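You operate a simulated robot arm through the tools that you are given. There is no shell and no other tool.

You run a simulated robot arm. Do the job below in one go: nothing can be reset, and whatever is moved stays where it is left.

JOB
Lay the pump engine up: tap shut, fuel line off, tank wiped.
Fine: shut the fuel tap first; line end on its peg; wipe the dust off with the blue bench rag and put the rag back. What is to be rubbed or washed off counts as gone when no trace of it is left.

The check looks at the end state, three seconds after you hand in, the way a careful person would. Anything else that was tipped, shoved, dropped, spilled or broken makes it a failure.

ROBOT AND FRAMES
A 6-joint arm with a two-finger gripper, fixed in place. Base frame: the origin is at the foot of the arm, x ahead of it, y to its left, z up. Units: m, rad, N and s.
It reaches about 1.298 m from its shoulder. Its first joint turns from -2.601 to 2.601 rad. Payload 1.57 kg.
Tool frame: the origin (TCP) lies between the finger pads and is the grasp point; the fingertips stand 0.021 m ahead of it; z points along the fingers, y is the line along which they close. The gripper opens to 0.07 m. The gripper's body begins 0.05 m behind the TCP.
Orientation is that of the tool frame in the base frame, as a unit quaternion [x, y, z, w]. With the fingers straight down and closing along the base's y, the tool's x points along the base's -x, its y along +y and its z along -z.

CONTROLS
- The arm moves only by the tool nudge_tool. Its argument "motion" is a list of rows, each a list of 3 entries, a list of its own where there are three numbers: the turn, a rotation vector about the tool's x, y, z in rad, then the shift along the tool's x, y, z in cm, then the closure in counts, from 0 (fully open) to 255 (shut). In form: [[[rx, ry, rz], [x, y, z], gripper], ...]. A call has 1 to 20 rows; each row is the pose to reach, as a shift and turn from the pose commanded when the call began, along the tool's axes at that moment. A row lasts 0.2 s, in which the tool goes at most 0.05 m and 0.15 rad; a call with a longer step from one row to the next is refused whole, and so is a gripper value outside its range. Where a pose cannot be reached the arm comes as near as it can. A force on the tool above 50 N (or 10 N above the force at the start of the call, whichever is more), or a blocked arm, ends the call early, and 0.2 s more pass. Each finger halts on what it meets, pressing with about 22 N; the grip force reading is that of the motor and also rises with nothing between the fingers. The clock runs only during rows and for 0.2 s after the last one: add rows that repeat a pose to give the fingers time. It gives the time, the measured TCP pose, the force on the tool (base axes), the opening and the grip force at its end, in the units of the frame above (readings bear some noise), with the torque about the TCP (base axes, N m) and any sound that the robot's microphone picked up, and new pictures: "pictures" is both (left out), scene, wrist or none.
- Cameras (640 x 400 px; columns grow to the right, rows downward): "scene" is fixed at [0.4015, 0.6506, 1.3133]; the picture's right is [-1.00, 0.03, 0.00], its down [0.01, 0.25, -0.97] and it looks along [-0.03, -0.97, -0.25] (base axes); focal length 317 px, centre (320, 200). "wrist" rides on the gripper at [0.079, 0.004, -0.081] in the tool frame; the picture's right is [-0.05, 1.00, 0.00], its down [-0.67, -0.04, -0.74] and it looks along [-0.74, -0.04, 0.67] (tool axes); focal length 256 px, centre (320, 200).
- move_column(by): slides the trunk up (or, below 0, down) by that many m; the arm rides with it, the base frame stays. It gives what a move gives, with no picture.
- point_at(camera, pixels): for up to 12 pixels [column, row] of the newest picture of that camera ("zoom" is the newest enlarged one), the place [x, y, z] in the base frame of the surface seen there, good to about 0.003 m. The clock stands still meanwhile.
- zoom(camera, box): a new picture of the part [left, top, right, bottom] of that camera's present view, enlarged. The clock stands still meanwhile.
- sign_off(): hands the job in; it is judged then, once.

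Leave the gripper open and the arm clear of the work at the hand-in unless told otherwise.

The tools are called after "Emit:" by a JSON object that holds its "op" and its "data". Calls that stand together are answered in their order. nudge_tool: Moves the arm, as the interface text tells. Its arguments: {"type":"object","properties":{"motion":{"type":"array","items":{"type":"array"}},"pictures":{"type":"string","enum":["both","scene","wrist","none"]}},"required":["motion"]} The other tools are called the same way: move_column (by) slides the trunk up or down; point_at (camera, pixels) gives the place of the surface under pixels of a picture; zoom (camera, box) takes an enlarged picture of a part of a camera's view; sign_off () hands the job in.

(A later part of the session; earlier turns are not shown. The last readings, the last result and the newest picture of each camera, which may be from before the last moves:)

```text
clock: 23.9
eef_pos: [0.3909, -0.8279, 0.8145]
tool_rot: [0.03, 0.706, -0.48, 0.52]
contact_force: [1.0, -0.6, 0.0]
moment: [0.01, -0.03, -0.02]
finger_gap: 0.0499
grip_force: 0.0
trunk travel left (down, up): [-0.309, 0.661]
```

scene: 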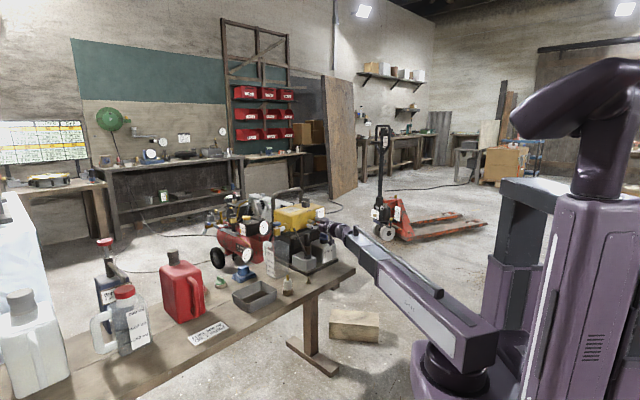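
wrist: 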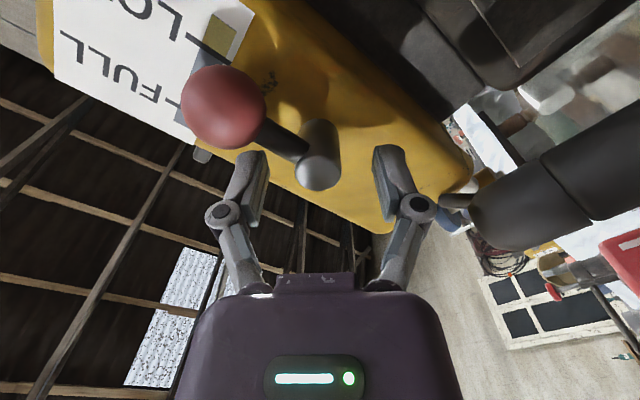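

Unloaded and back as before, lever unmoved. I back out 6 cm, roll to the other side (+1.40 rad) so the finger comes in below the lever, and look before going in again.

Emit:
{"op": "nudge_tool", "data": {"motion": [[[0, 0, 0], [0, 0, -3], 73], [[0, 0, 0], [0, 0, -6], 73], [[0, 0, 0.14], [0, 0, -6], 73], [[0, 0, 0.28], [0, 0, -6], 73], [[0, 0, 0.42], [0, 0, -6], 73], [[0, 0, 0.56], [0, 0, -6], 73], [[0, 0, 0.7], [0, 0, -6], 73], [[0, 0, 0.84], [0, 0, -6], 73], [[0, 0, 0.98], [0, 0, -6], 73], [[0, 0, 1.12], [0, 0, -6], 73], [[0, 0, 1.26], [0, 0, -6], 73], [[0, 0, 1.4], [0, 0, -6], 73], [[0, 0, 1.4], [0, 0, -6], 73]]}}

Emit:
{"op": "zoom", "data": {"camera": "scene", "box": [285, 200, 365, 250]}}

```text
clock: 26.7
eef_pos: [0.3477, -0.7852, 0.8143]
tool_rot: [0.478, 0.52, -0.03, 0.707]
contact_force: [0.2, 0.0, -0.9]
moment: [0.01, -0.02, 0.01]
finger_gap: 0.05
grip_force: 0.1
trunk travel left (down, up): [-0.309, 0.661]
```

scene: 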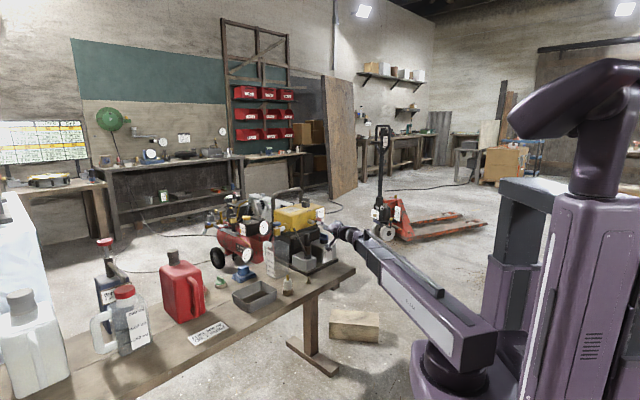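
wrist: 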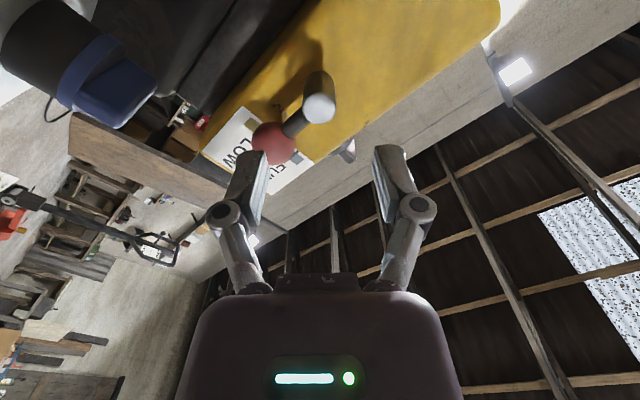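

```text
8.00 times, centred on (325, 225) of scene
```

zoom: 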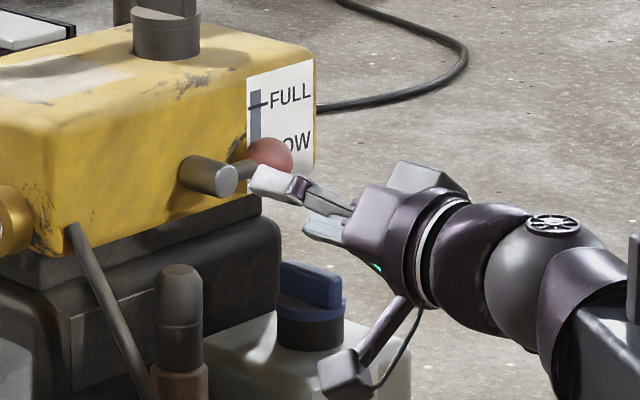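

Lever direction in the wrist image is down-left from the stub, so the left finger is now on its lower side. The camera housing will end about 3 cm short of the line end. I advance 6 cm again.

Emit:
{"op": "nudge_tool", "data": {"motion": [[[0, 0, 0], [0, 0, 2], 73], [[0, 0, 0], [0, 0, 4], 73], [[0, 0, 0], [0, 0, 6], 73], [[0, 0, 0], [0, 0, 6], 73]]}}

Emit:
{"op": "zoom", "data": {"camera": "scene", "box": [285, 200, 365, 250]}}

```text
clock: 27.7
eef_pos: [0.3895, -0.8277, 0.813]
tool_rot: [0.477, 0.52, -0.029, 0.708]
contact_force: [0.2, 0.8, 0.5]
moment: [0.02, -0.02, 0.0]
finger_gap: 0.0501
grip_force: 0.0
trunk travel left (down, up): [-0.309, 0.661]
```

scene: 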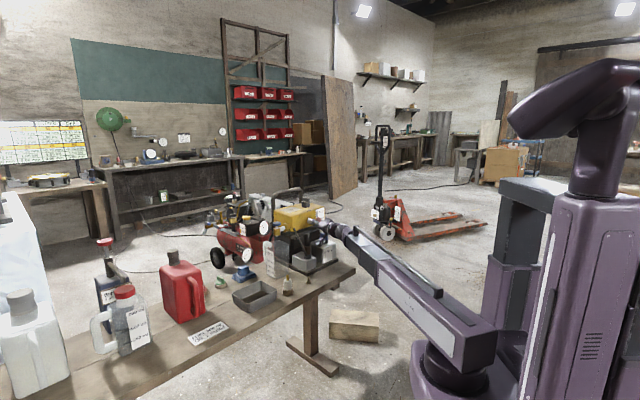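
wrist: 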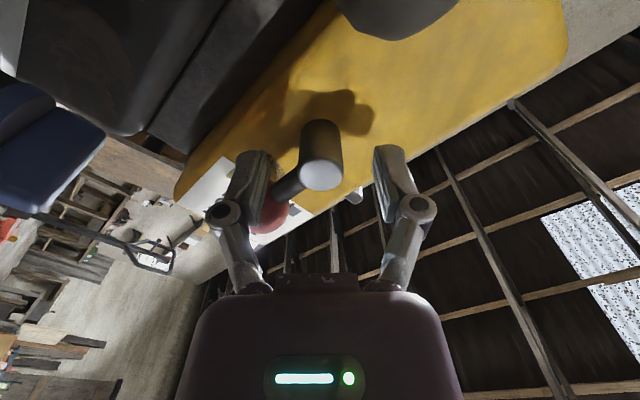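

```text
8.00 times, centred on (325, 225) of scene
```

zoom: 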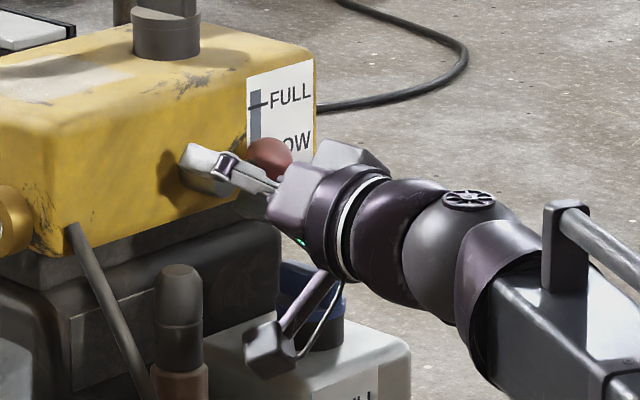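

In position below the lever. I roll −0.42 rad in small rows to press the lever upward, watching torque.

Emit:
{"op": "nudge_tool", "data": {"motion": [[[0, 0, -0.07], [0, 0, 0], 73], [[0, 0, -0.14], [0, 0, 0], 73], [[0, 0, -0.21], [0, 0, 0], 73], [[0, 0, -0.28], [0, 0, 0], 73], [[0, 0, -0.35], [0, 0, 0], 73], [[0, 0, -0.42], [0, 0, 0], 73]]}}

Emit:
{"op": "zoom", "data": {"camera": "scene", "box": [285, 200, 365, 250]}}

```text
clock: 29.1
eef_pos: [0.3895, -0.8284, 0.8147]
tool_rot: [0.36, 0.608, -0.177, 0.685]
contact_force: [0.4, 0.3, -1.3]
moment: [0.05, -0.04, -0.03]
finger_gap: 0.0506
grip_force: 0.1
trunk travel left (down, up): [-0.309, 0.661]
```

scene: 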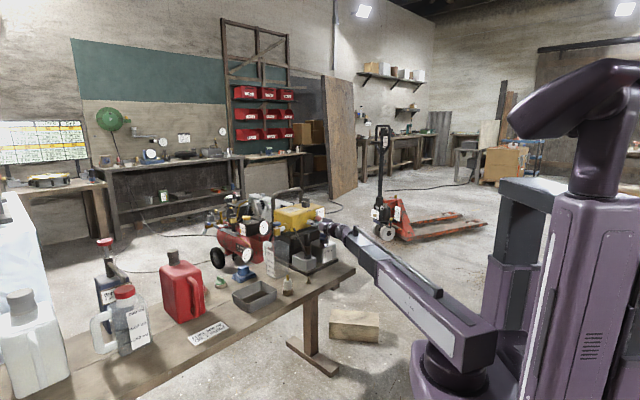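
wrist: 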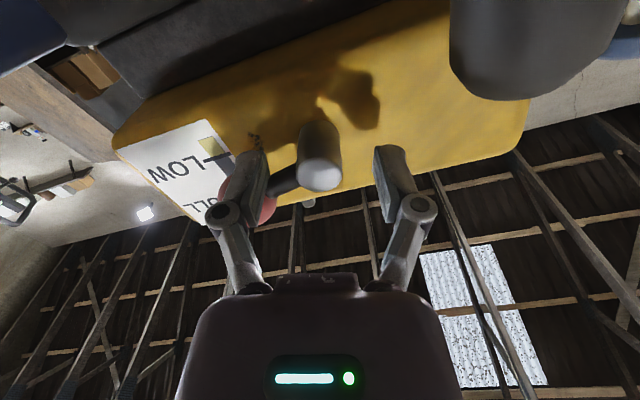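

```text
8.00 times, centred on (325, 225) of scene
```

zoom: 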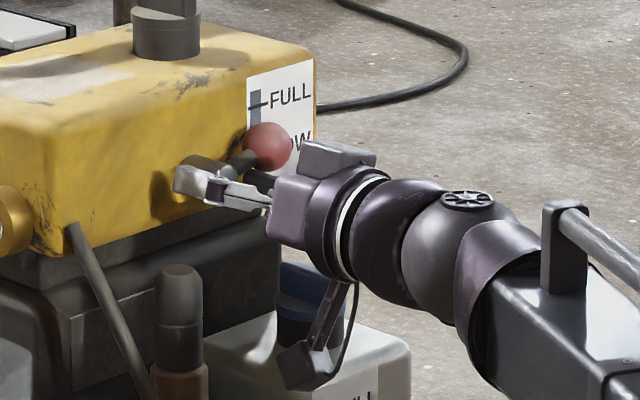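

The lever follows upward with almost no resistance (ball has risen) — so it was at its lower end stop, and up is the closing direction. I keep rolling, −1.2 rad more, and watch for the other stop.

Emit:
{"op": "nudge_tool", "data": {"motion": [[[0, 0, -0.1], [0, 0, 0], 73], [[0, 0, -0.2], [0, 0, 0], 73], [[0, 0, -0.3], [0, 0, 0], 73], [[0, 0, -0.4], [0, 0, 0], 73], [[0, 0, -0.5], [0, 0, 0], 73], [[0, 0, -0.6], [0, 0, 0], 73], [[0, 0, -0.7], [0, 0, 0], 73], [[0, 0, -0.8], [0, 0, 0], 73], [[0, 0, -0.9], [0, 0, 0], 73], [[0, 0, -1.0], [0, 0, 0], 73], [[0, 0, -1.1], [0, 0, 0], 73], [[0, 0, -1.2], [0, 0, 0], 73]]}}

Emit:
{"op": "zoom", "data": {"camera": "scene", "box": [285, 200, 365, 250]}}

```text
clock: 31.7
eef_pos: [0.3894, -0.8277, 0.8144]
tool_rot: [-0.048, 0.705, -0.533, 0.465]
contact_force: [-2.0, -0.8, -1.1]
moment: [0.02, -0.05, -0.04]
finger_gap: 0.0505
grip_force: 0.7
trunk travel left (down, up): [-0.309, 0.661]
```

scene: 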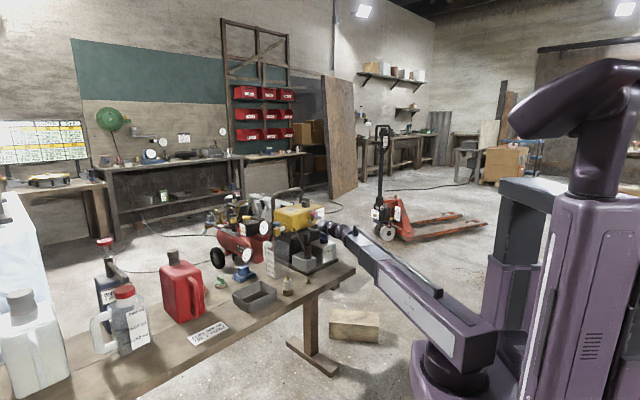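
wrist: 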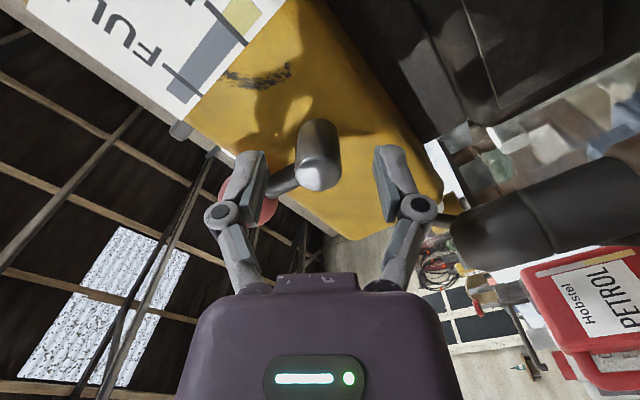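

```text
8.00 times, centred on (325, 225) of scene
```

zoom: 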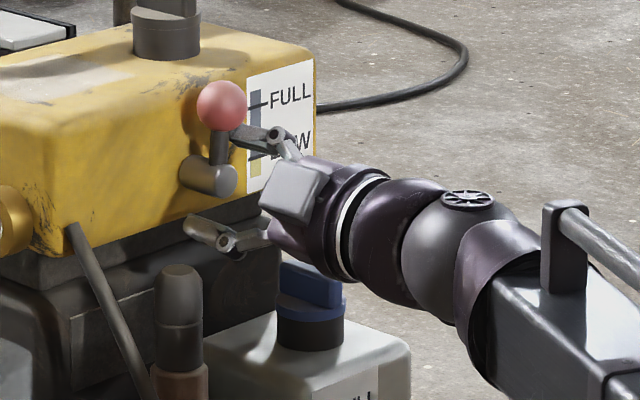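

The lever is now nearly vertical. I continue in small rows of 0.06 rad to find its end stop.

Emit:
{"op": "nudge_tool", "data": {"motion": [[[0, 0, -0.05], [0, 0, 0], 73], [[0, 0, -0.1], [0, 0, 0], 73], [[0, 0, -0.15], [0, 0, 0], 73], [[0, 0, -0.19], [0, 0, 0], 73], [[0, 0, -0.23], [0, 0, 0], 73]]}}

Emit:
{"op": "zoom", "data": {"camera": "scene", "box": [285, 200, 365, 250]}}

```text
clock: 32.9
eef_pos: [0.388, -0.8302, 0.8136]
tool_rot: [-0.126, 0.695, -0.584, 0.401]
contact_force: [-12.3, -16.6, -6.3]
moment: [0.75, -0.44, -0.22]
finger_gap: 0.0504
grip_force: 0.6
trunk travel left (down, up): [-0.309, 0.661]
```

scene: 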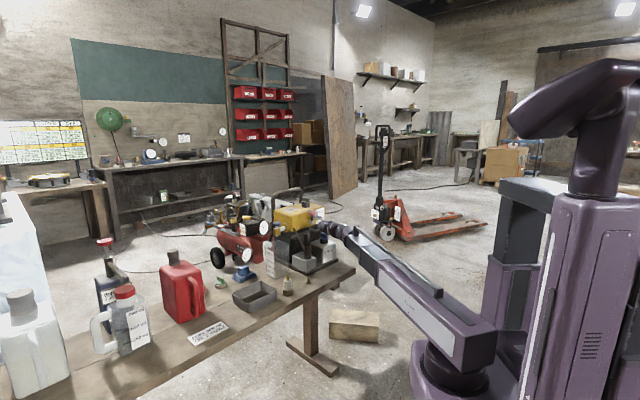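
wrist: 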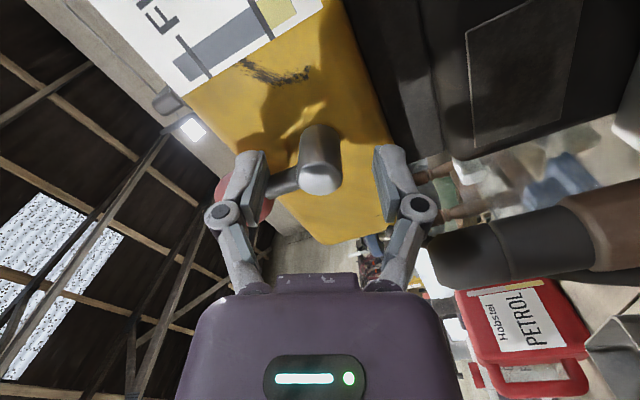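

```text
8.00 times, centred on (325, 225) of scene
```

zoom: 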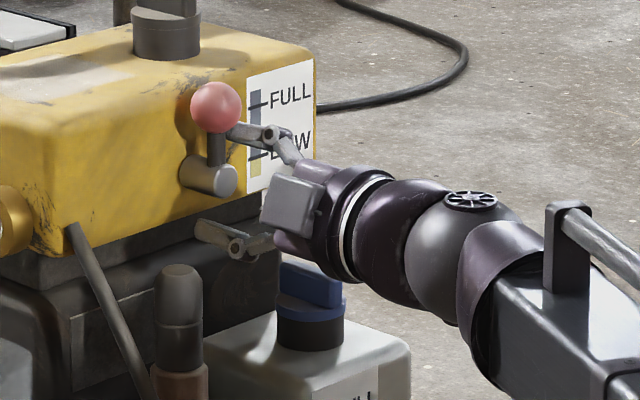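

The stop is reached with the lever straight up (force rose to ~21 N, ball above the stub): tap turned a full quarter to its other end. I relieve by rolling back 0.3 rad, then back out 12 cm.

Emit:
{"op": "nudge_tool", "data": {"motion": [[[0, 0, 0.1], [0, 0, 0], 73], [[0, 0, 0.2], [0, 0, 0], 73], [[0, 0, 0.3], [0, 0, 0], 73], [[0, 0, 0.3], [0, 0, -2], 73], [[0, 0, 0.3], [0, 0, -5], 73], [[0, 0, 0.3], [0, 0, -9], 73], [[0, 0, 0.3], [0, 0, -13], 73], [[0, 0, 0.3], [0, 0, -13], 73]]}}

Emit:
{"op": "zoom", "data": {"camera": "scene", "box": [285, 200, 365, 250]}}

```text
clock: 34.7
eef_pos: [0.2974, -0.7368, 0.8142]
tool_rot: [-0.022, 0.705, -0.518, 0.484]
contact_force: [-0.3, 0.1, -0.8]
moment: [0.0, -0.02, -0.01]
finger_gap: 0.0499
grip_force: 0.1
trunk travel left (down, up): [-0.309, 0.661]
```

scene: 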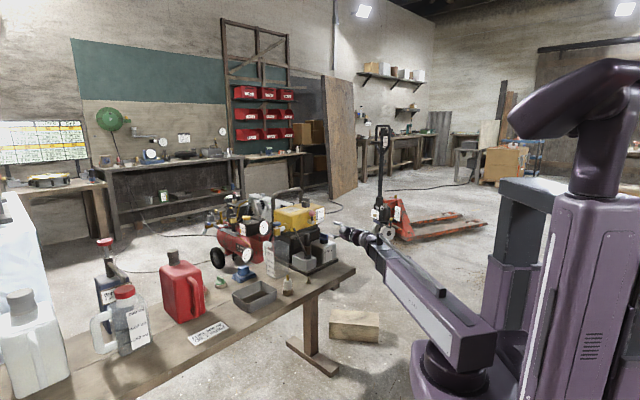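
wrist: 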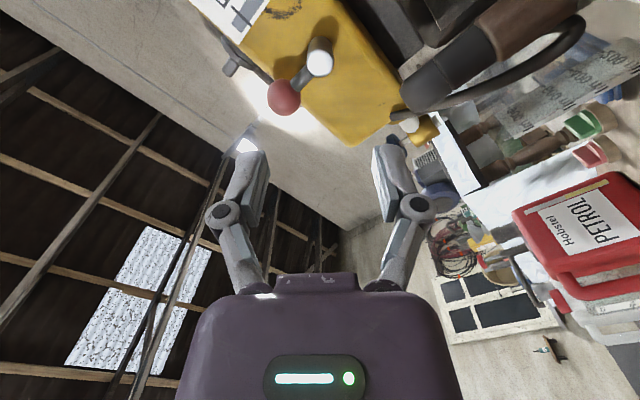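

```text
8.00 times, centred on (325, 225) of scene
```

zoom: 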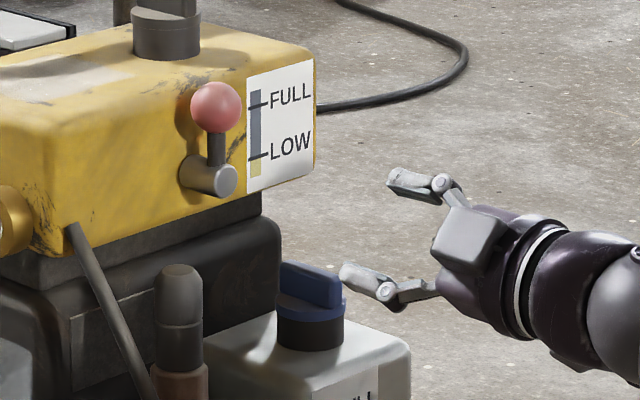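

The lever stands straight up. The wrist view shows the line end from the side at top right (around (500,50)), so I enlarge it to see how the line joins the coupling, and also zoom from the scene.

Emit:
{"op": "zoom", "data": {"camera": "wrist", "box": [390, 0, 640, 156]}}

Emit:
{"op": "zoom", "data": {"camera": "scene", "box": [290, 225, 326, 270]}}

Emit:
{"op": "zoom", "data": {"camera": "scene", "box": [296, 270, 320, 292]}}

```text
2.56 times, centred on (515, 78) of wrist
```

zoom: 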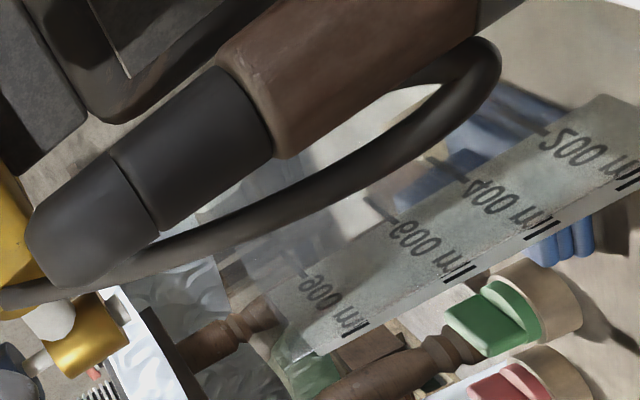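

```text
8.89 times, centred on (308, 248) of scene
```

zoom: 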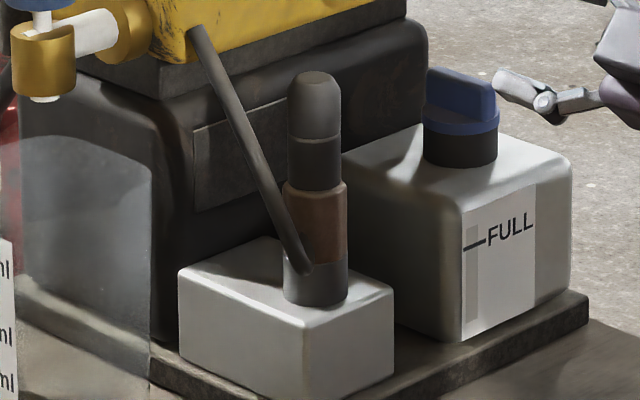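

```text
16.00 times, centred on (308, 281) of scene
```

zoom: 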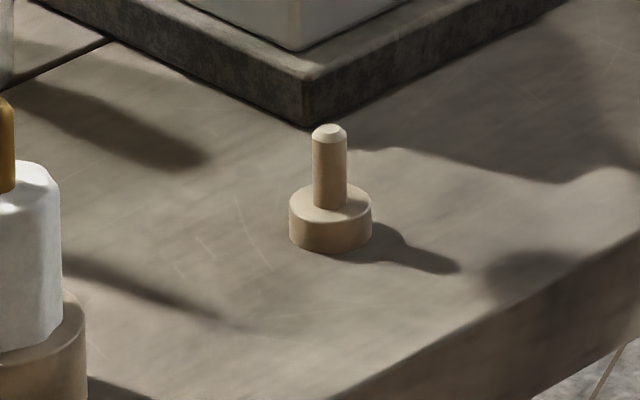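

The line joins the coupling's grey collar at its side; the tall dark head is the grip. The peg is a small disc with a pin near (0.42,−0.66). Next I raise the trunk 0.28 m, roll back to level, and tilt the fingers down again with the camera on the robot side.

Emit:
{"op": "move_column", "data": {"by": 0.28}}

Emit:
{"op": "nudge_tool", "data": {"motion": [[[0, 0, 0.142], [0, 0, 0], 0], [[0, 0, 0.284], [0, 0, 0], 0], [[0, 0, 0.426], [0, 0, 0], 0], [[0, 0, 0.568], [0, 0, 0], 0], [[0, 0, 0.71], [0, 0, 0], 0], [[0, 0, 0.85], [0, 0, 0], 0], [[0, 0, 0.85], [0, 0, 0], 0]], "pictures": "none"}}

Emit:
{"op": "nudge_tool", "data": {"motion": [[[0, 0.1428, 0], [2.68, 0.58, 0], 0], [[0, 0.2856, 0], [5.3, 1.16, 0], 0], [[0, 0.4284, 0], [7.81, 1.74, 0], 0], [[0, 0.5712, 0], [10.16, 2.32, 0], 0], [[0, 0.714, 0], [12.31, 2.9, 0], 0], [[0, 0.8568, 0], [14.21, 3.48, 0], 0], [[0, 0.9996, 0], [15.81, 4.06, 0], 0], [[0, 1.1424, 0], [17.1, 4.64, 0], 0], [[0, 1.2852, 0], [18.04, 5.22, 0], 0], [[0, 1.428, 0], [18.61, 5.8, 0], 0], [[0, 1.5708, 0], [18.82, 6.37, 0], 0], [[0, 1.5708, 0], [18.82, 6.37, 0], 0]]}}

```text
clock: 37.5
eef_pos: [0.2987, -0.7366, 1.0955]
tool_rot: [-0.024, 0.706, -0.516, 0.485]
contact_force: [0.7, -0.7, 0.6]
moment: [0.0, -0.01, -0.01]
finger_gap: 0.0506
grip_force: 0.0
trunk travel left (down, up): [-0.589, 0.381]
```

```text
clock: 39.1
eef_pos: [0.2986, -0.7376, 1.0938]
tool_rot: [0.271, 0.652, -0.27, 0.655]
contact_force: [-0.5, 1.2, 0.6]
moment: [0.02, 0.01, 0.01]
finger_gap: 0.0699
grip_force: 0.0
trunk travel left (down, up): [-0.589, 0.381]
```

```text
clock: 41.7
eef_pos: [0.3448, -0.691, 0.9085]
tool_rot: [0.382, 0.924, 0.0, 0.001]
contact_force: [-0.5, 0.2, -1.6]
moment: [-0.01, 0.02, 0.02]
finger_gap: 0.0699
grip_force: 0.1
trunk travel left (down, up): [-0.589, 0.381]
```

scene: 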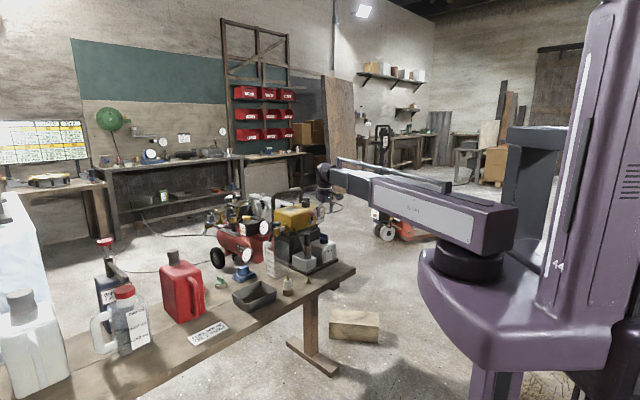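
wrist: 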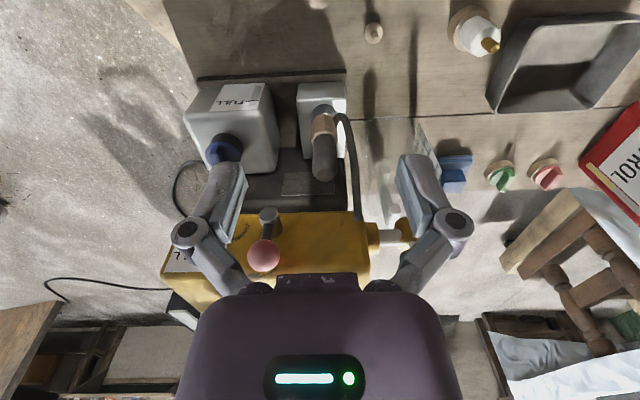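

The tool is vertical, camera on the robot's side. The line end is seen at about (323,165), its hose looping in at (340,118), the peg at (373,32). I measure these.

Emit:
{"op": "zoom", "data": {"camera": "wrist", "box": [280, 80, 380, 220]}}

Emit:
{"op": "point_at", "data": {"camera": "wrist", "pixels": [[323, 172], [323, 165], [323, 158], [313, 165], [334, 165], [323, 140], [314, 140], [333, 140], [321, 125], [320, 108], [340, 120], [357, 200]]}}

Emit:
{"op": "zoom", "data": {"camera": "wrist", "box": [340, 10, 410, 54]}}

Emit:
{"op": "point_at", "data": {"camera": "wrist", "pixels": [[373, 32], [374, 37], [374, 28], [366, 30], [381, 30], [373, 24], [390, 30], [355, 30], [373, 45], [310, 5], [320, 3], [316, 3]]}}

```text
2.86 times, centred on (330, 150) of wrist
```

zoom: 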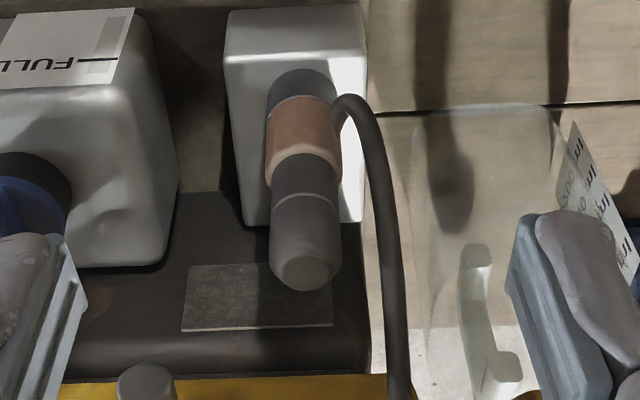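

```text
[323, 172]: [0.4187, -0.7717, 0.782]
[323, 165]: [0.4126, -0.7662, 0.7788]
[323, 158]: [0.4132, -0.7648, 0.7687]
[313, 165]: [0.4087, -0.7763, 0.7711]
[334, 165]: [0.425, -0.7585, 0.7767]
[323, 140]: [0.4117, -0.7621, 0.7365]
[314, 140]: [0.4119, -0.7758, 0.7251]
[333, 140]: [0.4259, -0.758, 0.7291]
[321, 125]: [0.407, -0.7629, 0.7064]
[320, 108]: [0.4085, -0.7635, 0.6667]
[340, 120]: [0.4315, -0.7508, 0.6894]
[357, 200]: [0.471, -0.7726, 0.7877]
```

```text
9.09 times, centred on (375, 32) of wrist
```

zoom: 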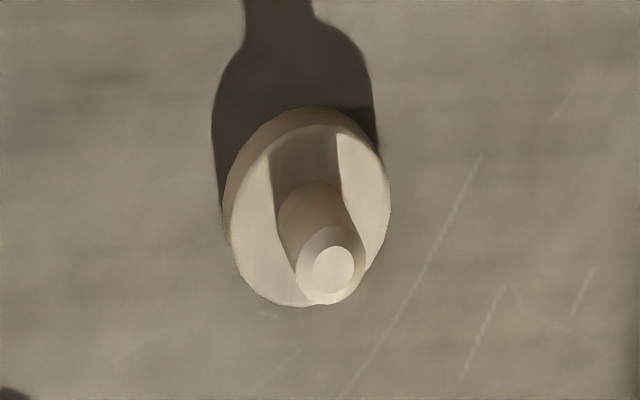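

```text
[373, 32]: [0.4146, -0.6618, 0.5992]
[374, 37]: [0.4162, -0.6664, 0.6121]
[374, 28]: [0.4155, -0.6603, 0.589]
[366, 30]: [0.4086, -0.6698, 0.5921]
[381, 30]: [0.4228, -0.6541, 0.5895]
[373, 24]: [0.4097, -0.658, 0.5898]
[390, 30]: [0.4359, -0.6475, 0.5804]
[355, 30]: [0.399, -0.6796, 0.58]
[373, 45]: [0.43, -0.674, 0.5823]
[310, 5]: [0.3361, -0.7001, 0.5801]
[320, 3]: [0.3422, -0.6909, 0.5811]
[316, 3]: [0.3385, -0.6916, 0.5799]
```

The hose joins the brown sleeve, so brown+dark is the line end and the grey collar is the spigot on the white box. Its axis is at about (0.422,−0.773), top z≈0.785; the peg's pin at about (0.415,−0.664), top 0.613, bench 0.580. I move level until the fingers are above the line end (tips at z 0.887, above everything there) with the gap at 5.5 cm.

Emit:
{"op": "nudge_tool", "data": {"motion": [[[0, 0, 0], [-4, -0.1, 0], 55], [[0, 0, 0], [-8, -0.2, 0], 55], [[0, 0, 0], [-11.2, -0.3, 0], 55], [[0, 0, 0], [-11.2, -0.3, 0], 55]]}}

Emit:
{"op": "zoom", "data": {"camera": "scene", "box": [270, 190, 350, 250]}}

```text
clock: 42.7
eef_pos: [0.4203, -0.774, 0.9082]
tool_rot: [0.383, 0.924, -0.001, 0.001]
contact_force: [0.0, 0.1, -0.4]
moment: [0.01, -0.01, 0.0]
finger_gap: 0.0547
grip_force: 0.1
trunk travel left (down, up): [-0.589, 0.381]
```

scene: 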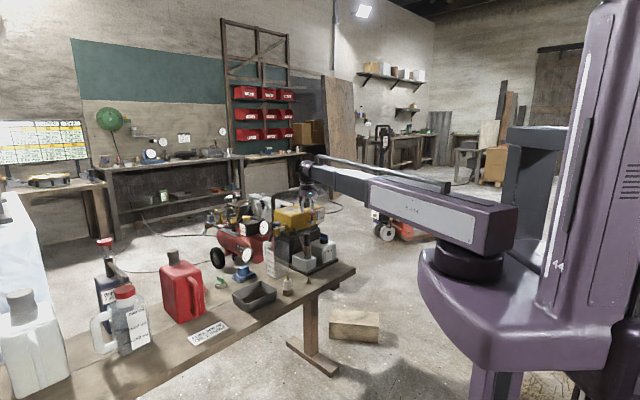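
wrist: 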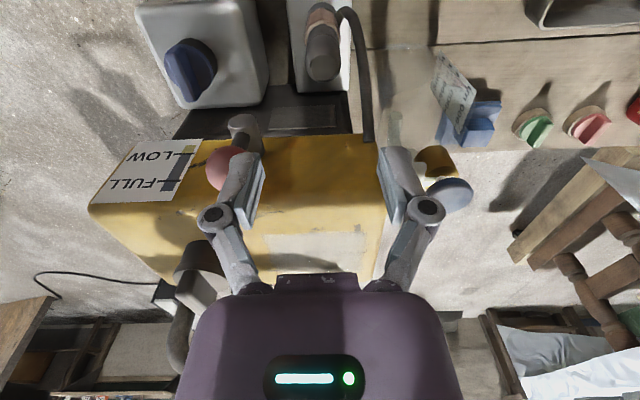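

```text
6.67 times, centred on (310, 220) of scene
```

zoom: 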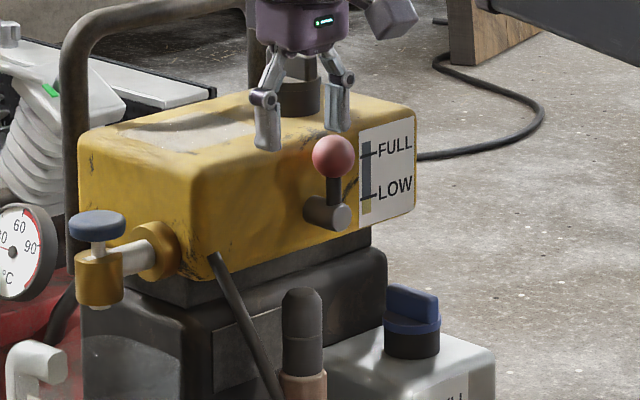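

Line-end top appears at (322,71), exactly where the tool axis should pass, so the fingers are centred over it. I lower the trunk 8 cm, then look before the rest.

Emit:
{"op": "move_column", "data": {"by": -0.08}}

Emit:
{"op": "nudge_tool", "data": {"motion": [[[0, 0, 0], [0, 0, 0], 55]]}}

Emit:
{"op": "zoom", "data": {"camera": "scene", "box": [270, 200, 350, 260]}}

```text
clock: 43.9
eef_pos: [0.4206, -0.7738, 0.8278]
tool_rot: [0.383, 0.924, 0.0, 0.001]
contact_force: [-1.0, 0.0, 0.0]
moment: [0.02, 0.0, -0.04]
finger_gap: 0.0549
grip_force: 0.2
trunk travel left (down, up): [-0.509, 0.461]
```

```text
clock: 44.3
eef_pos: [0.4211, -0.7722, 0.8284]
tool_rot: [0.383, 0.924, -0.001, 0.002]
contact_force: [-0.4, -0.9, 0.9]
moment: [0.01, 0.01, 0.0]
finger_gap: 0.0548
grip_force: 0.0
trunk travel left (down, up): [-0.509, 0.461]
```

scene: 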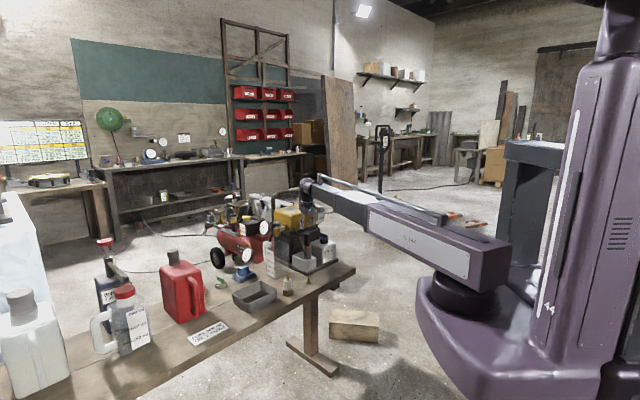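
wrist: 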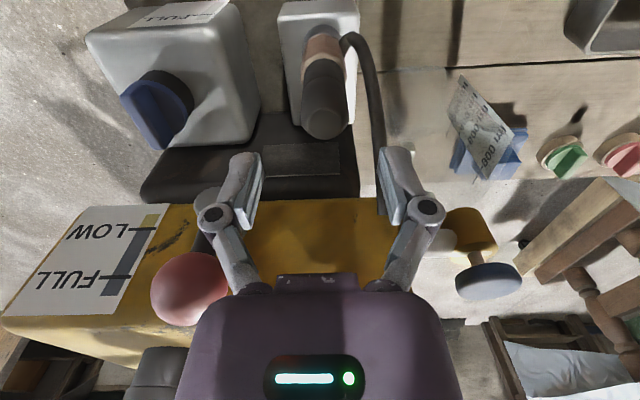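

```text
6.67 times, centred on (310, 230) of scene
```

zoom: 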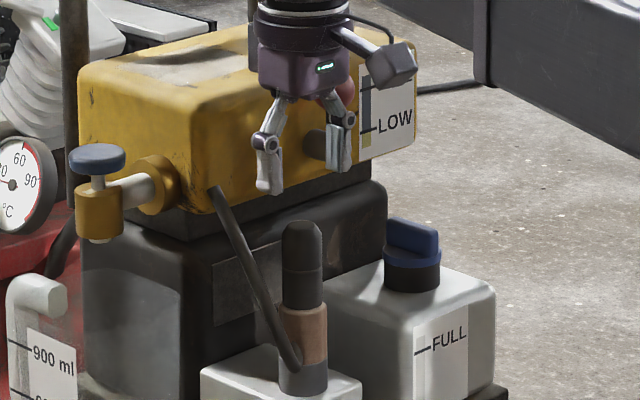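

The top appears at (325,125), about 2.5 mm to the right of the finger centre; I shift +0.25 cm along the tool's y and lower the remaining 7.1 cm (body clears lever ball by about 1 cm and the tank by about 2 cm).

Emit:
{"op": "nudge_tool", "data": {"motion": [[[0, 0, 0], [0, 0.25, 0], 55], [[0, 0, 0], [0, 0.25, 0], 55]], "pictures": "none"}}

Emit:
{"op": "move_column", "data": {"by": -0.035}}

Emit:
{"op": "move_column", "data": {"by": -0.035}}

Emit:
{"op": "nudge_tool", "data": {"motion": [[[0, 0, 0], [0, 0, 0], 55]]}}

Emit:
{"op": "zoom", "data": {"camera": "scene", "box": [270, 200, 350, 260]}}

```text
clock: 44.9
eef_pos: [0.4225, -0.7715, 0.8285]
tool_rot: [0.383, 0.924, -0.001, 0.002]
contact_force: [0.1, 0.4, -0.1]
moment: [0.03, -0.04, -0.01]
finger_gap: 0.055
grip_force: 0.0
trunk travel left (down, up): [-0.509, 0.461]
```

```text
clock: 45.7
eef_pos: [0.4224, -0.7721, 0.7937]
tool_rot: [0.383, 0.924, 0.0, 0.002]
contact_force: [-0.3, -0.3, 0.7]
moment: [0.01, -0.02, 0.02]
finger_gap: 0.0547
grip_force: 0.1
trunk travel left (down, up): [-0.474, 0.496]
```

```text
clock: 46.5
eef_pos: [0.4211, -0.7713, 0.7579]
tool_rot: [0.384, 0.923, 0.0, 0.001]
contact_force: [0.3, 0.0, 0.2]
moment: [-0.04, -0.01, 0.03]
finger_gap: 0.0548
grip_force: 0.0
trunk travel left (down, up): [-0.439, 0.531]
```

```text
clock: 46.9
eef_pos: [0.4227, -0.7721, 0.7586]
tool_rot: [0.384, 0.924, -0.001, 0.001]
contact_force: [0.4, -0.3, -1.0]
moment: [0.01, 0.03, 0.02]
finger_gap: 0.0549
grip_force: 0.0
trunk travel left (down, up): [-0.439, 0.531]
```

scene: 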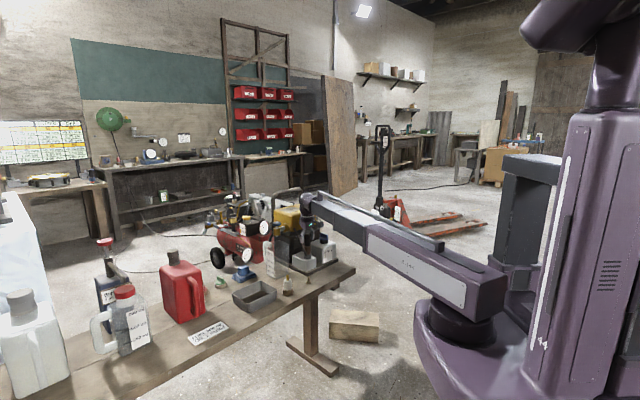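
wrist: 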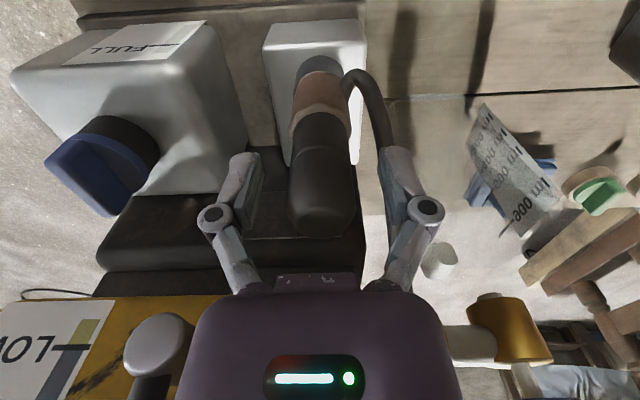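

```text
6.67 times, centred on (310, 230) of scene
```

zoom: 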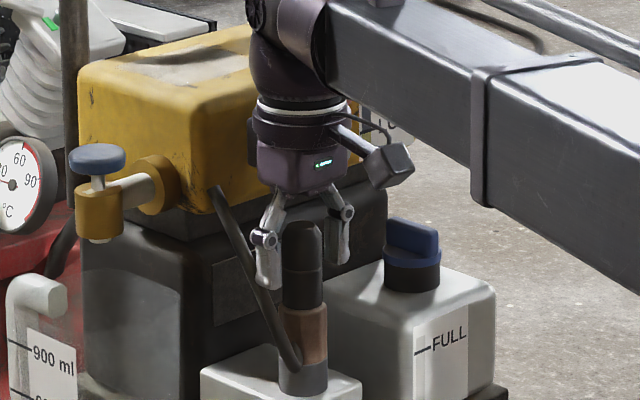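

The fingers straddle the dark head with no contact force. I close them.

Emit:
{"op": "nudge_tool", "data": {"motion": [[[0, 0, 0], [0, 0, 0], 130], [[0, 0, 0], [0, 0, 0], 255], [[0, 0, 0], [0, 0, 0], 255], [[0, 0, 0], [0, 0, 0], 255]]}}

```text
clock: 47.9
eef_pos: [0.4222, -0.771, 0.7571]
tool_rot: [0.383, 0.924, -0.002, 0.001]
contact_force: [0.4, -0.3, -0.2]
moment: [-0.02, -0.01, 0.01]
finger_gap: 0.028
grip_force: 21.9
trunk travel left (down, up): [-0.439, 0.531]
```

scene: 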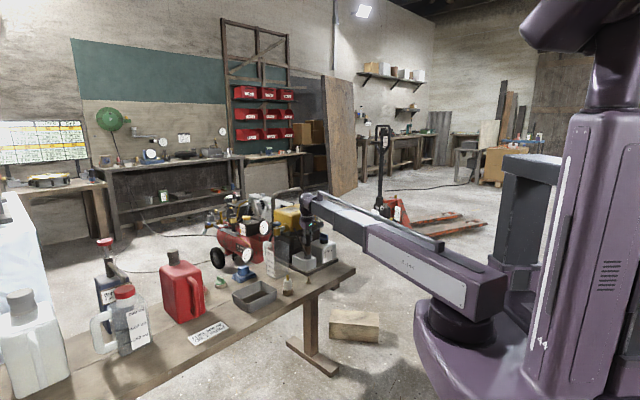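
wrist: 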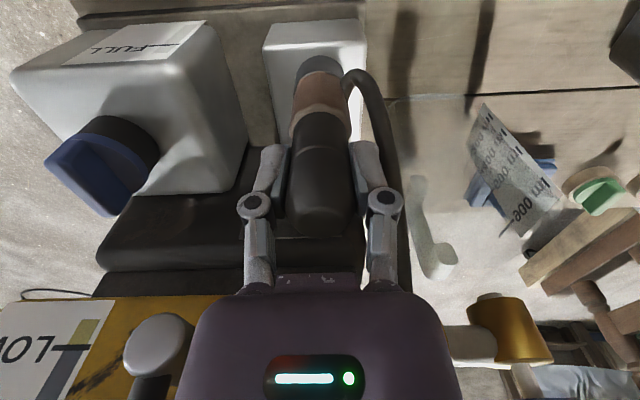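

Gripped firmly (gap 28 mm, 21.9 N). I pull straight up 2 cm with the trunk and check.

Emit:
{"op": "move_column", "data": {"by": 0.02}}

Emit:
{"op": "nudge_tool", "data": {"motion": [[[0, 0, 0], [0, 0, 0], 255]]}}

Emit:
{"op": "zoom", "data": {"camera": "scene", "box": [270, 210, 350, 270]}}

```text
clock: 48.5
eef_pos: [0.421, -0.772, 0.777]
tool_rot: [0.383, 0.924, -0.001, 0.002]
contact_force: [-0.3, 0.3, 0.0]
moment: [-0.02, 0.02, -0.01]
finger_gap: 0.028
grip_force: 21.8
trunk travel left (down, up): [-0.459, 0.511]
```

```text
clock: 48.9
eef_pos: [0.4224, -0.7716, 0.7783]
tool_rot: [0.382, 0.924, -0.001, 0.002]
contact_force: [0.0, 0.0, -0.6]
moment: [0.02, 0.04, 0.0]
finger_gap: 0.0278
grip_force: 21.7
trunk travel left (down, up): [-0.459, 0.511]
```

scene: 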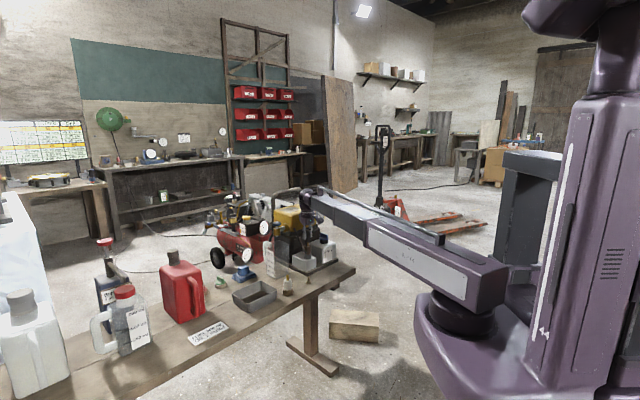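
wrist: 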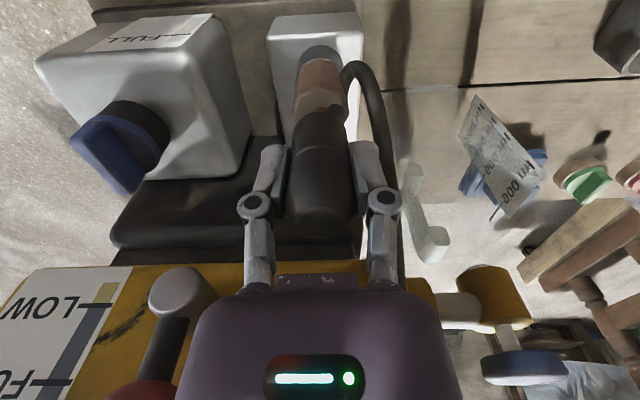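

```text
6.67 times, centred on (310, 240) of scene
```

zoom: 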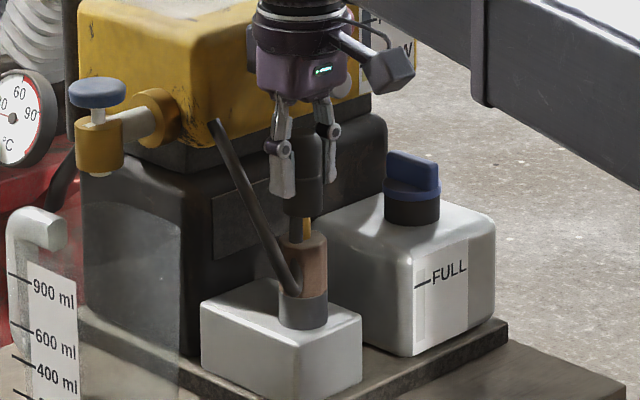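

Important: only the dark cap lifted, baring a brass tip on the brown piece — that looks like a spark plug with its cap, not the line end. Before doing anything else I look closely at where the black line really ends.

Emit:
{"op": "zoom", "data": {"camera": "wrist", "box": [280, 20, 400, 140]}}

Emit:
{"op": "zoom", "data": {"camera": "scene", "box": [290, 235, 326, 265]}}

Emit:
{"op": "zoom", "data": {"camera": "scene", "box": [265, 215, 310, 260]}}

```text
3.33 times, centred on (340, 80) of wrist
```

zoom: 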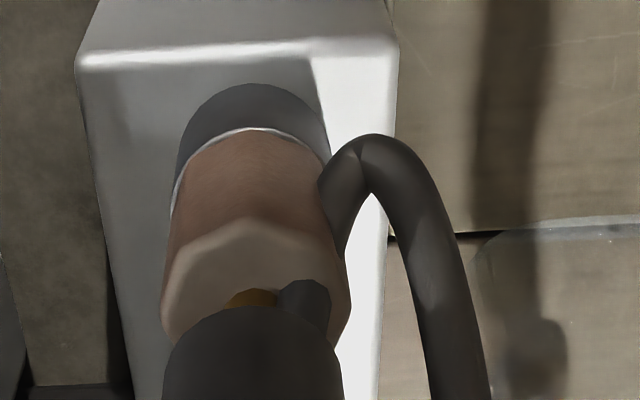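

```text
13.33 times, centred on (308, 250) of scene
```

zoom: 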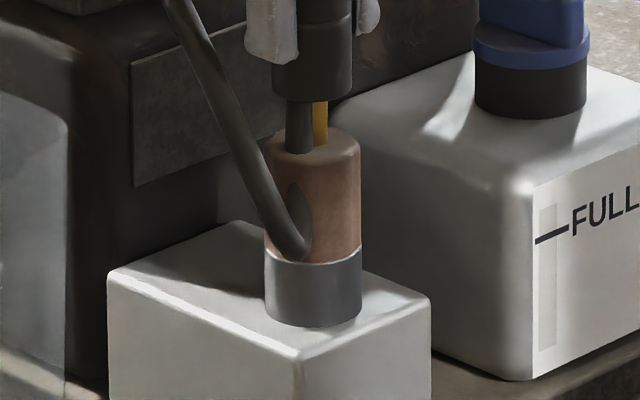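

```text
8.89 times, centred on (288, 238) of scene
```

zoom: 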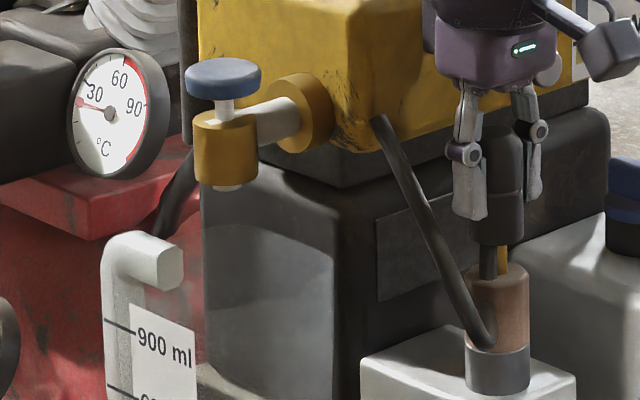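

Now it's clear: the black line passes the brown piece and enters the underside of the dark cap (the stub beside the brass tip moved up with the cap). The line runs from the yellow tank to this cap, so the cap is the fuel-line end and the brass tip its nipple; it came off freely and nothing drips. I lift 5 cm more and look.

Emit:
{"op": "move_column", "data": {"by": 0.05}}

Emit:
{"op": "nudge_tool", "data": {"motion": [[[0, 0, 0], [0, 0, 0], 255]]}}

Emit:
{"op": "zoom", "data": {"camera": "scene", "box": [265, 205, 345, 265]}}

Emit:
{"op": "zoom", "data": {"camera": "wrist", "box": [260, 0, 420, 240]}}

```text
clock: 49.9
eef_pos: [0.4214, -0.7712, 0.8281]
tool_rot: [0.383, 0.924, -0.001, 0.002]
contact_force: [0.9, -0.5, -0.5]
moment: [0.03, -0.01, 0.0]
finger_gap: 0.0279
grip_force: 21.7
trunk travel left (down, up): [-0.509, 0.461]
```

```text
clock: 50.2
eef_pos: [0.4224, -0.7733, 0.8274]
tool_rot: [0.383, 0.924, -0.001, 0.002]
contact_force: [0.6, 0.0, -0.9]
moment: [0.0, -0.04, -0.03]
finger_gap: 0.0276
grip_force: 21.9
trunk travel left (down, up): [-0.509, 0.461]
```

scene: 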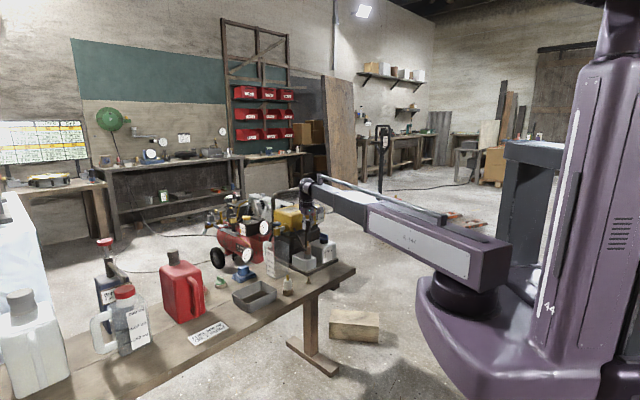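
wrist: 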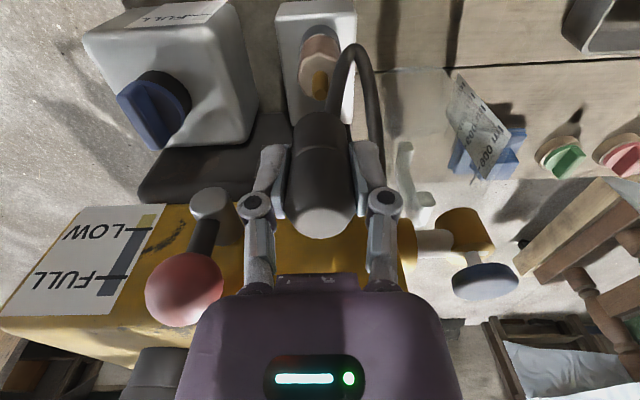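

```text
6.67 times, centred on (305, 235) of scene
```

zoom: 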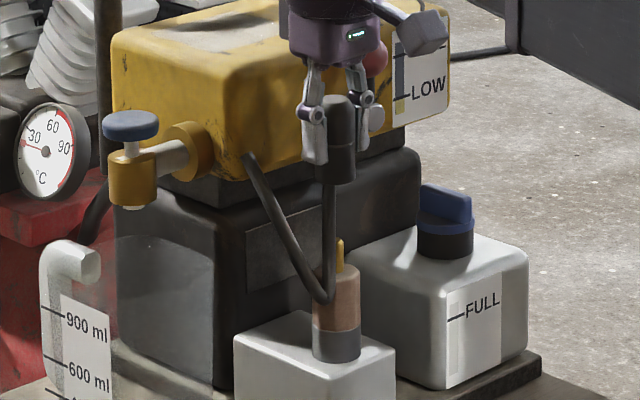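

```text
1.67 times, centred on (340, 120) of wrist
```

zoom: 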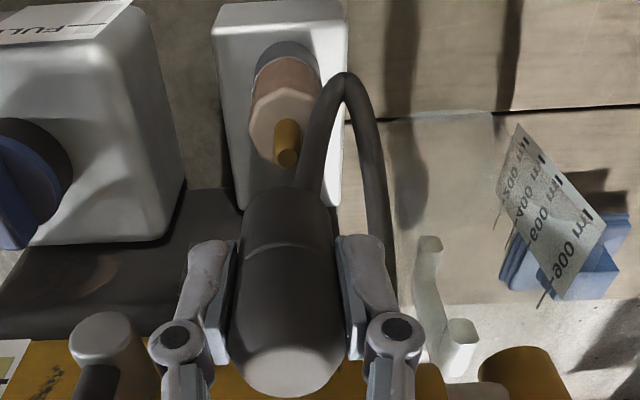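

Fuel line end hangs from the gripper with its hose; the brass nipple is clear. Now I carry it level to above the peg: +8.0 cm along tool x, +7.2 cm along tool y.

Emit:
{"op": "nudge_tool", "data": {"motion": [[[0, 0, 0], [2, 1.8, 0], 255], [[0, 0, 0], [4, 3.6, 0], 255], [[0, 0, 0], [6, 5.4, 0], 255], [[0, 0, 0], [7.97, 7.23, 0], 255], [[0, 0, 0], [7.97, 7.23, 0], 255]]}}

Emit:
{"op": "zoom", "data": {"camera": "scene", "box": [265, 215, 355, 295]}}

Emit:
{"op": "zoom", "data": {"camera": "wrist", "box": [240, 0, 440, 200]}}

```text
clock: 51.5
eef_pos: [0.4158, -0.6633, 0.8281]
tool_rot: [0.383, 0.924, -0.001, 0.001]
contact_force: [0.4, -1.1, -1.3]
moment: [0.01, 0.01, 0.0]
finger_gap: 0.0277
grip_force: 22.5
trunk travel left (down, up): [-0.509, 0.461]
```

scene: 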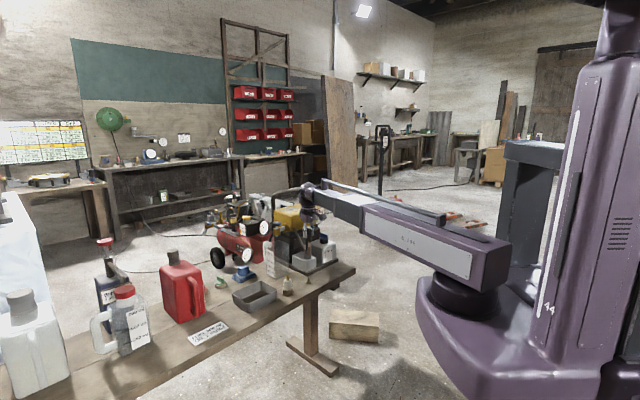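
wrist: 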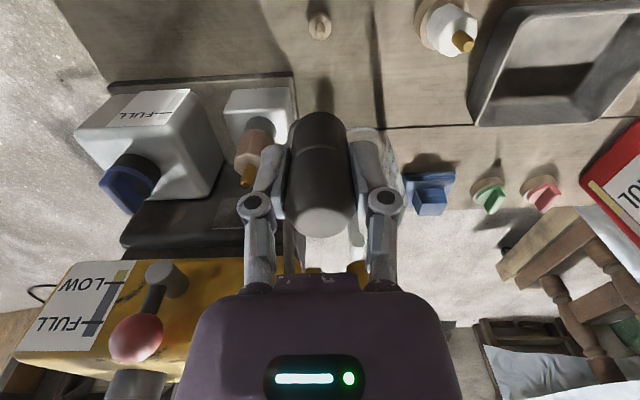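

```text
5.00 times, centred on (310, 255) of scene
```

zoom: 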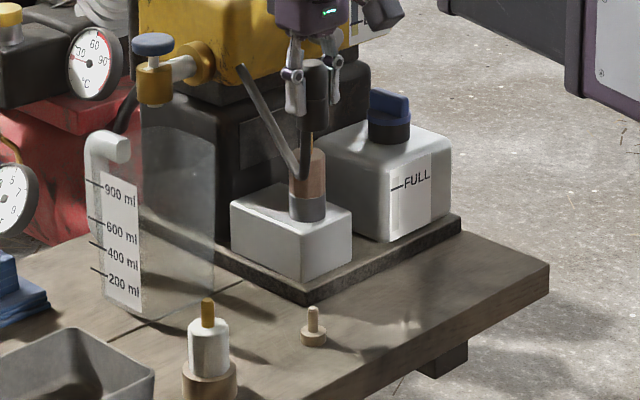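

```text
2.00 times, centred on (340, 100) of wrist
```

zoom: 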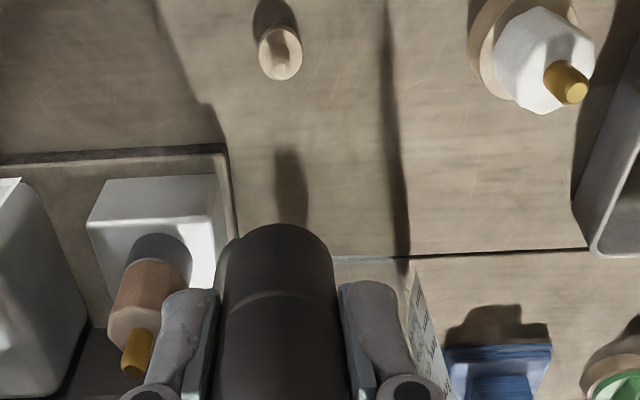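

The peg's pin top shows at (320,34) in the wrist image, exactly on the tool axis line. I check that the held line end is itself centred by measuring points on it and the pin.

Emit:
{"op": "point_at", "data": {"camera": "wrist", "pixels": [[322, 222], [322, 212], [322, 234], [305, 222], [340, 222], [320, 180], [300, 170], [340, 170], [320, 150], [320, 125], [303, 125], [337, 125]]}}

Emit:
{"op": "point_at", "data": {"camera": "wrist", "pixels": [[320, 34], [321, 35], [320, 30], [319, 26], [310, 26], [330, 26], [320, 40], [340, 30], [318, 20], [320, 15], [455, 44], [440, 25]]}}

Emit:
{"op": "zoom", "data": {"camera": "scene", "box": [290, 225, 330, 250]}}

```text
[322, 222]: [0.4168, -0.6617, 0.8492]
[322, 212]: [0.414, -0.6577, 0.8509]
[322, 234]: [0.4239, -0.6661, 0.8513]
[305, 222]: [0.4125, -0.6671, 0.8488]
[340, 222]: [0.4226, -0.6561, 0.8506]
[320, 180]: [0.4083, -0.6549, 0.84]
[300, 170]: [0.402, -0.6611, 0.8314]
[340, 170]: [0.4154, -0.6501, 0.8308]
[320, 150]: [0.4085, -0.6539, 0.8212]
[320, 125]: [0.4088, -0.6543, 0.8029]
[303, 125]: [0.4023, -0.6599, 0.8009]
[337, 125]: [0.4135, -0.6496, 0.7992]
```

```text
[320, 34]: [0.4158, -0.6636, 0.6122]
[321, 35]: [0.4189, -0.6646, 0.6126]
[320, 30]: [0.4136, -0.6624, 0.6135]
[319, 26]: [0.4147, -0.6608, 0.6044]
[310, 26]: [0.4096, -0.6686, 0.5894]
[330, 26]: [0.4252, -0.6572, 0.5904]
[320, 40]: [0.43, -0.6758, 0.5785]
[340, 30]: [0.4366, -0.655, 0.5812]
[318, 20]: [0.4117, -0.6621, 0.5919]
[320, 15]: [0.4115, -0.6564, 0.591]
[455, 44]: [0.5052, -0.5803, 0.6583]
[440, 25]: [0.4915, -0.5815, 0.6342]
```

```text
16.00 times, centred on (310, 238) of scene
```

zoom: 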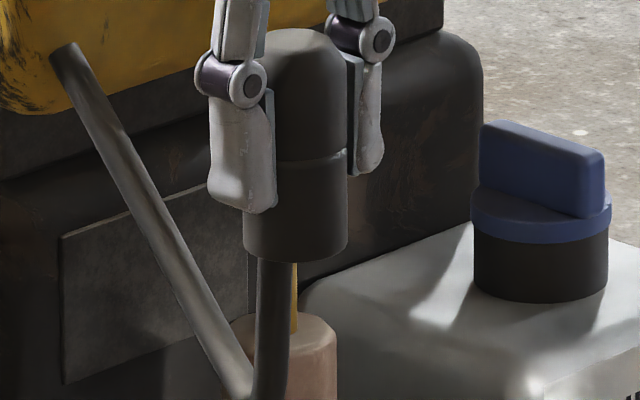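

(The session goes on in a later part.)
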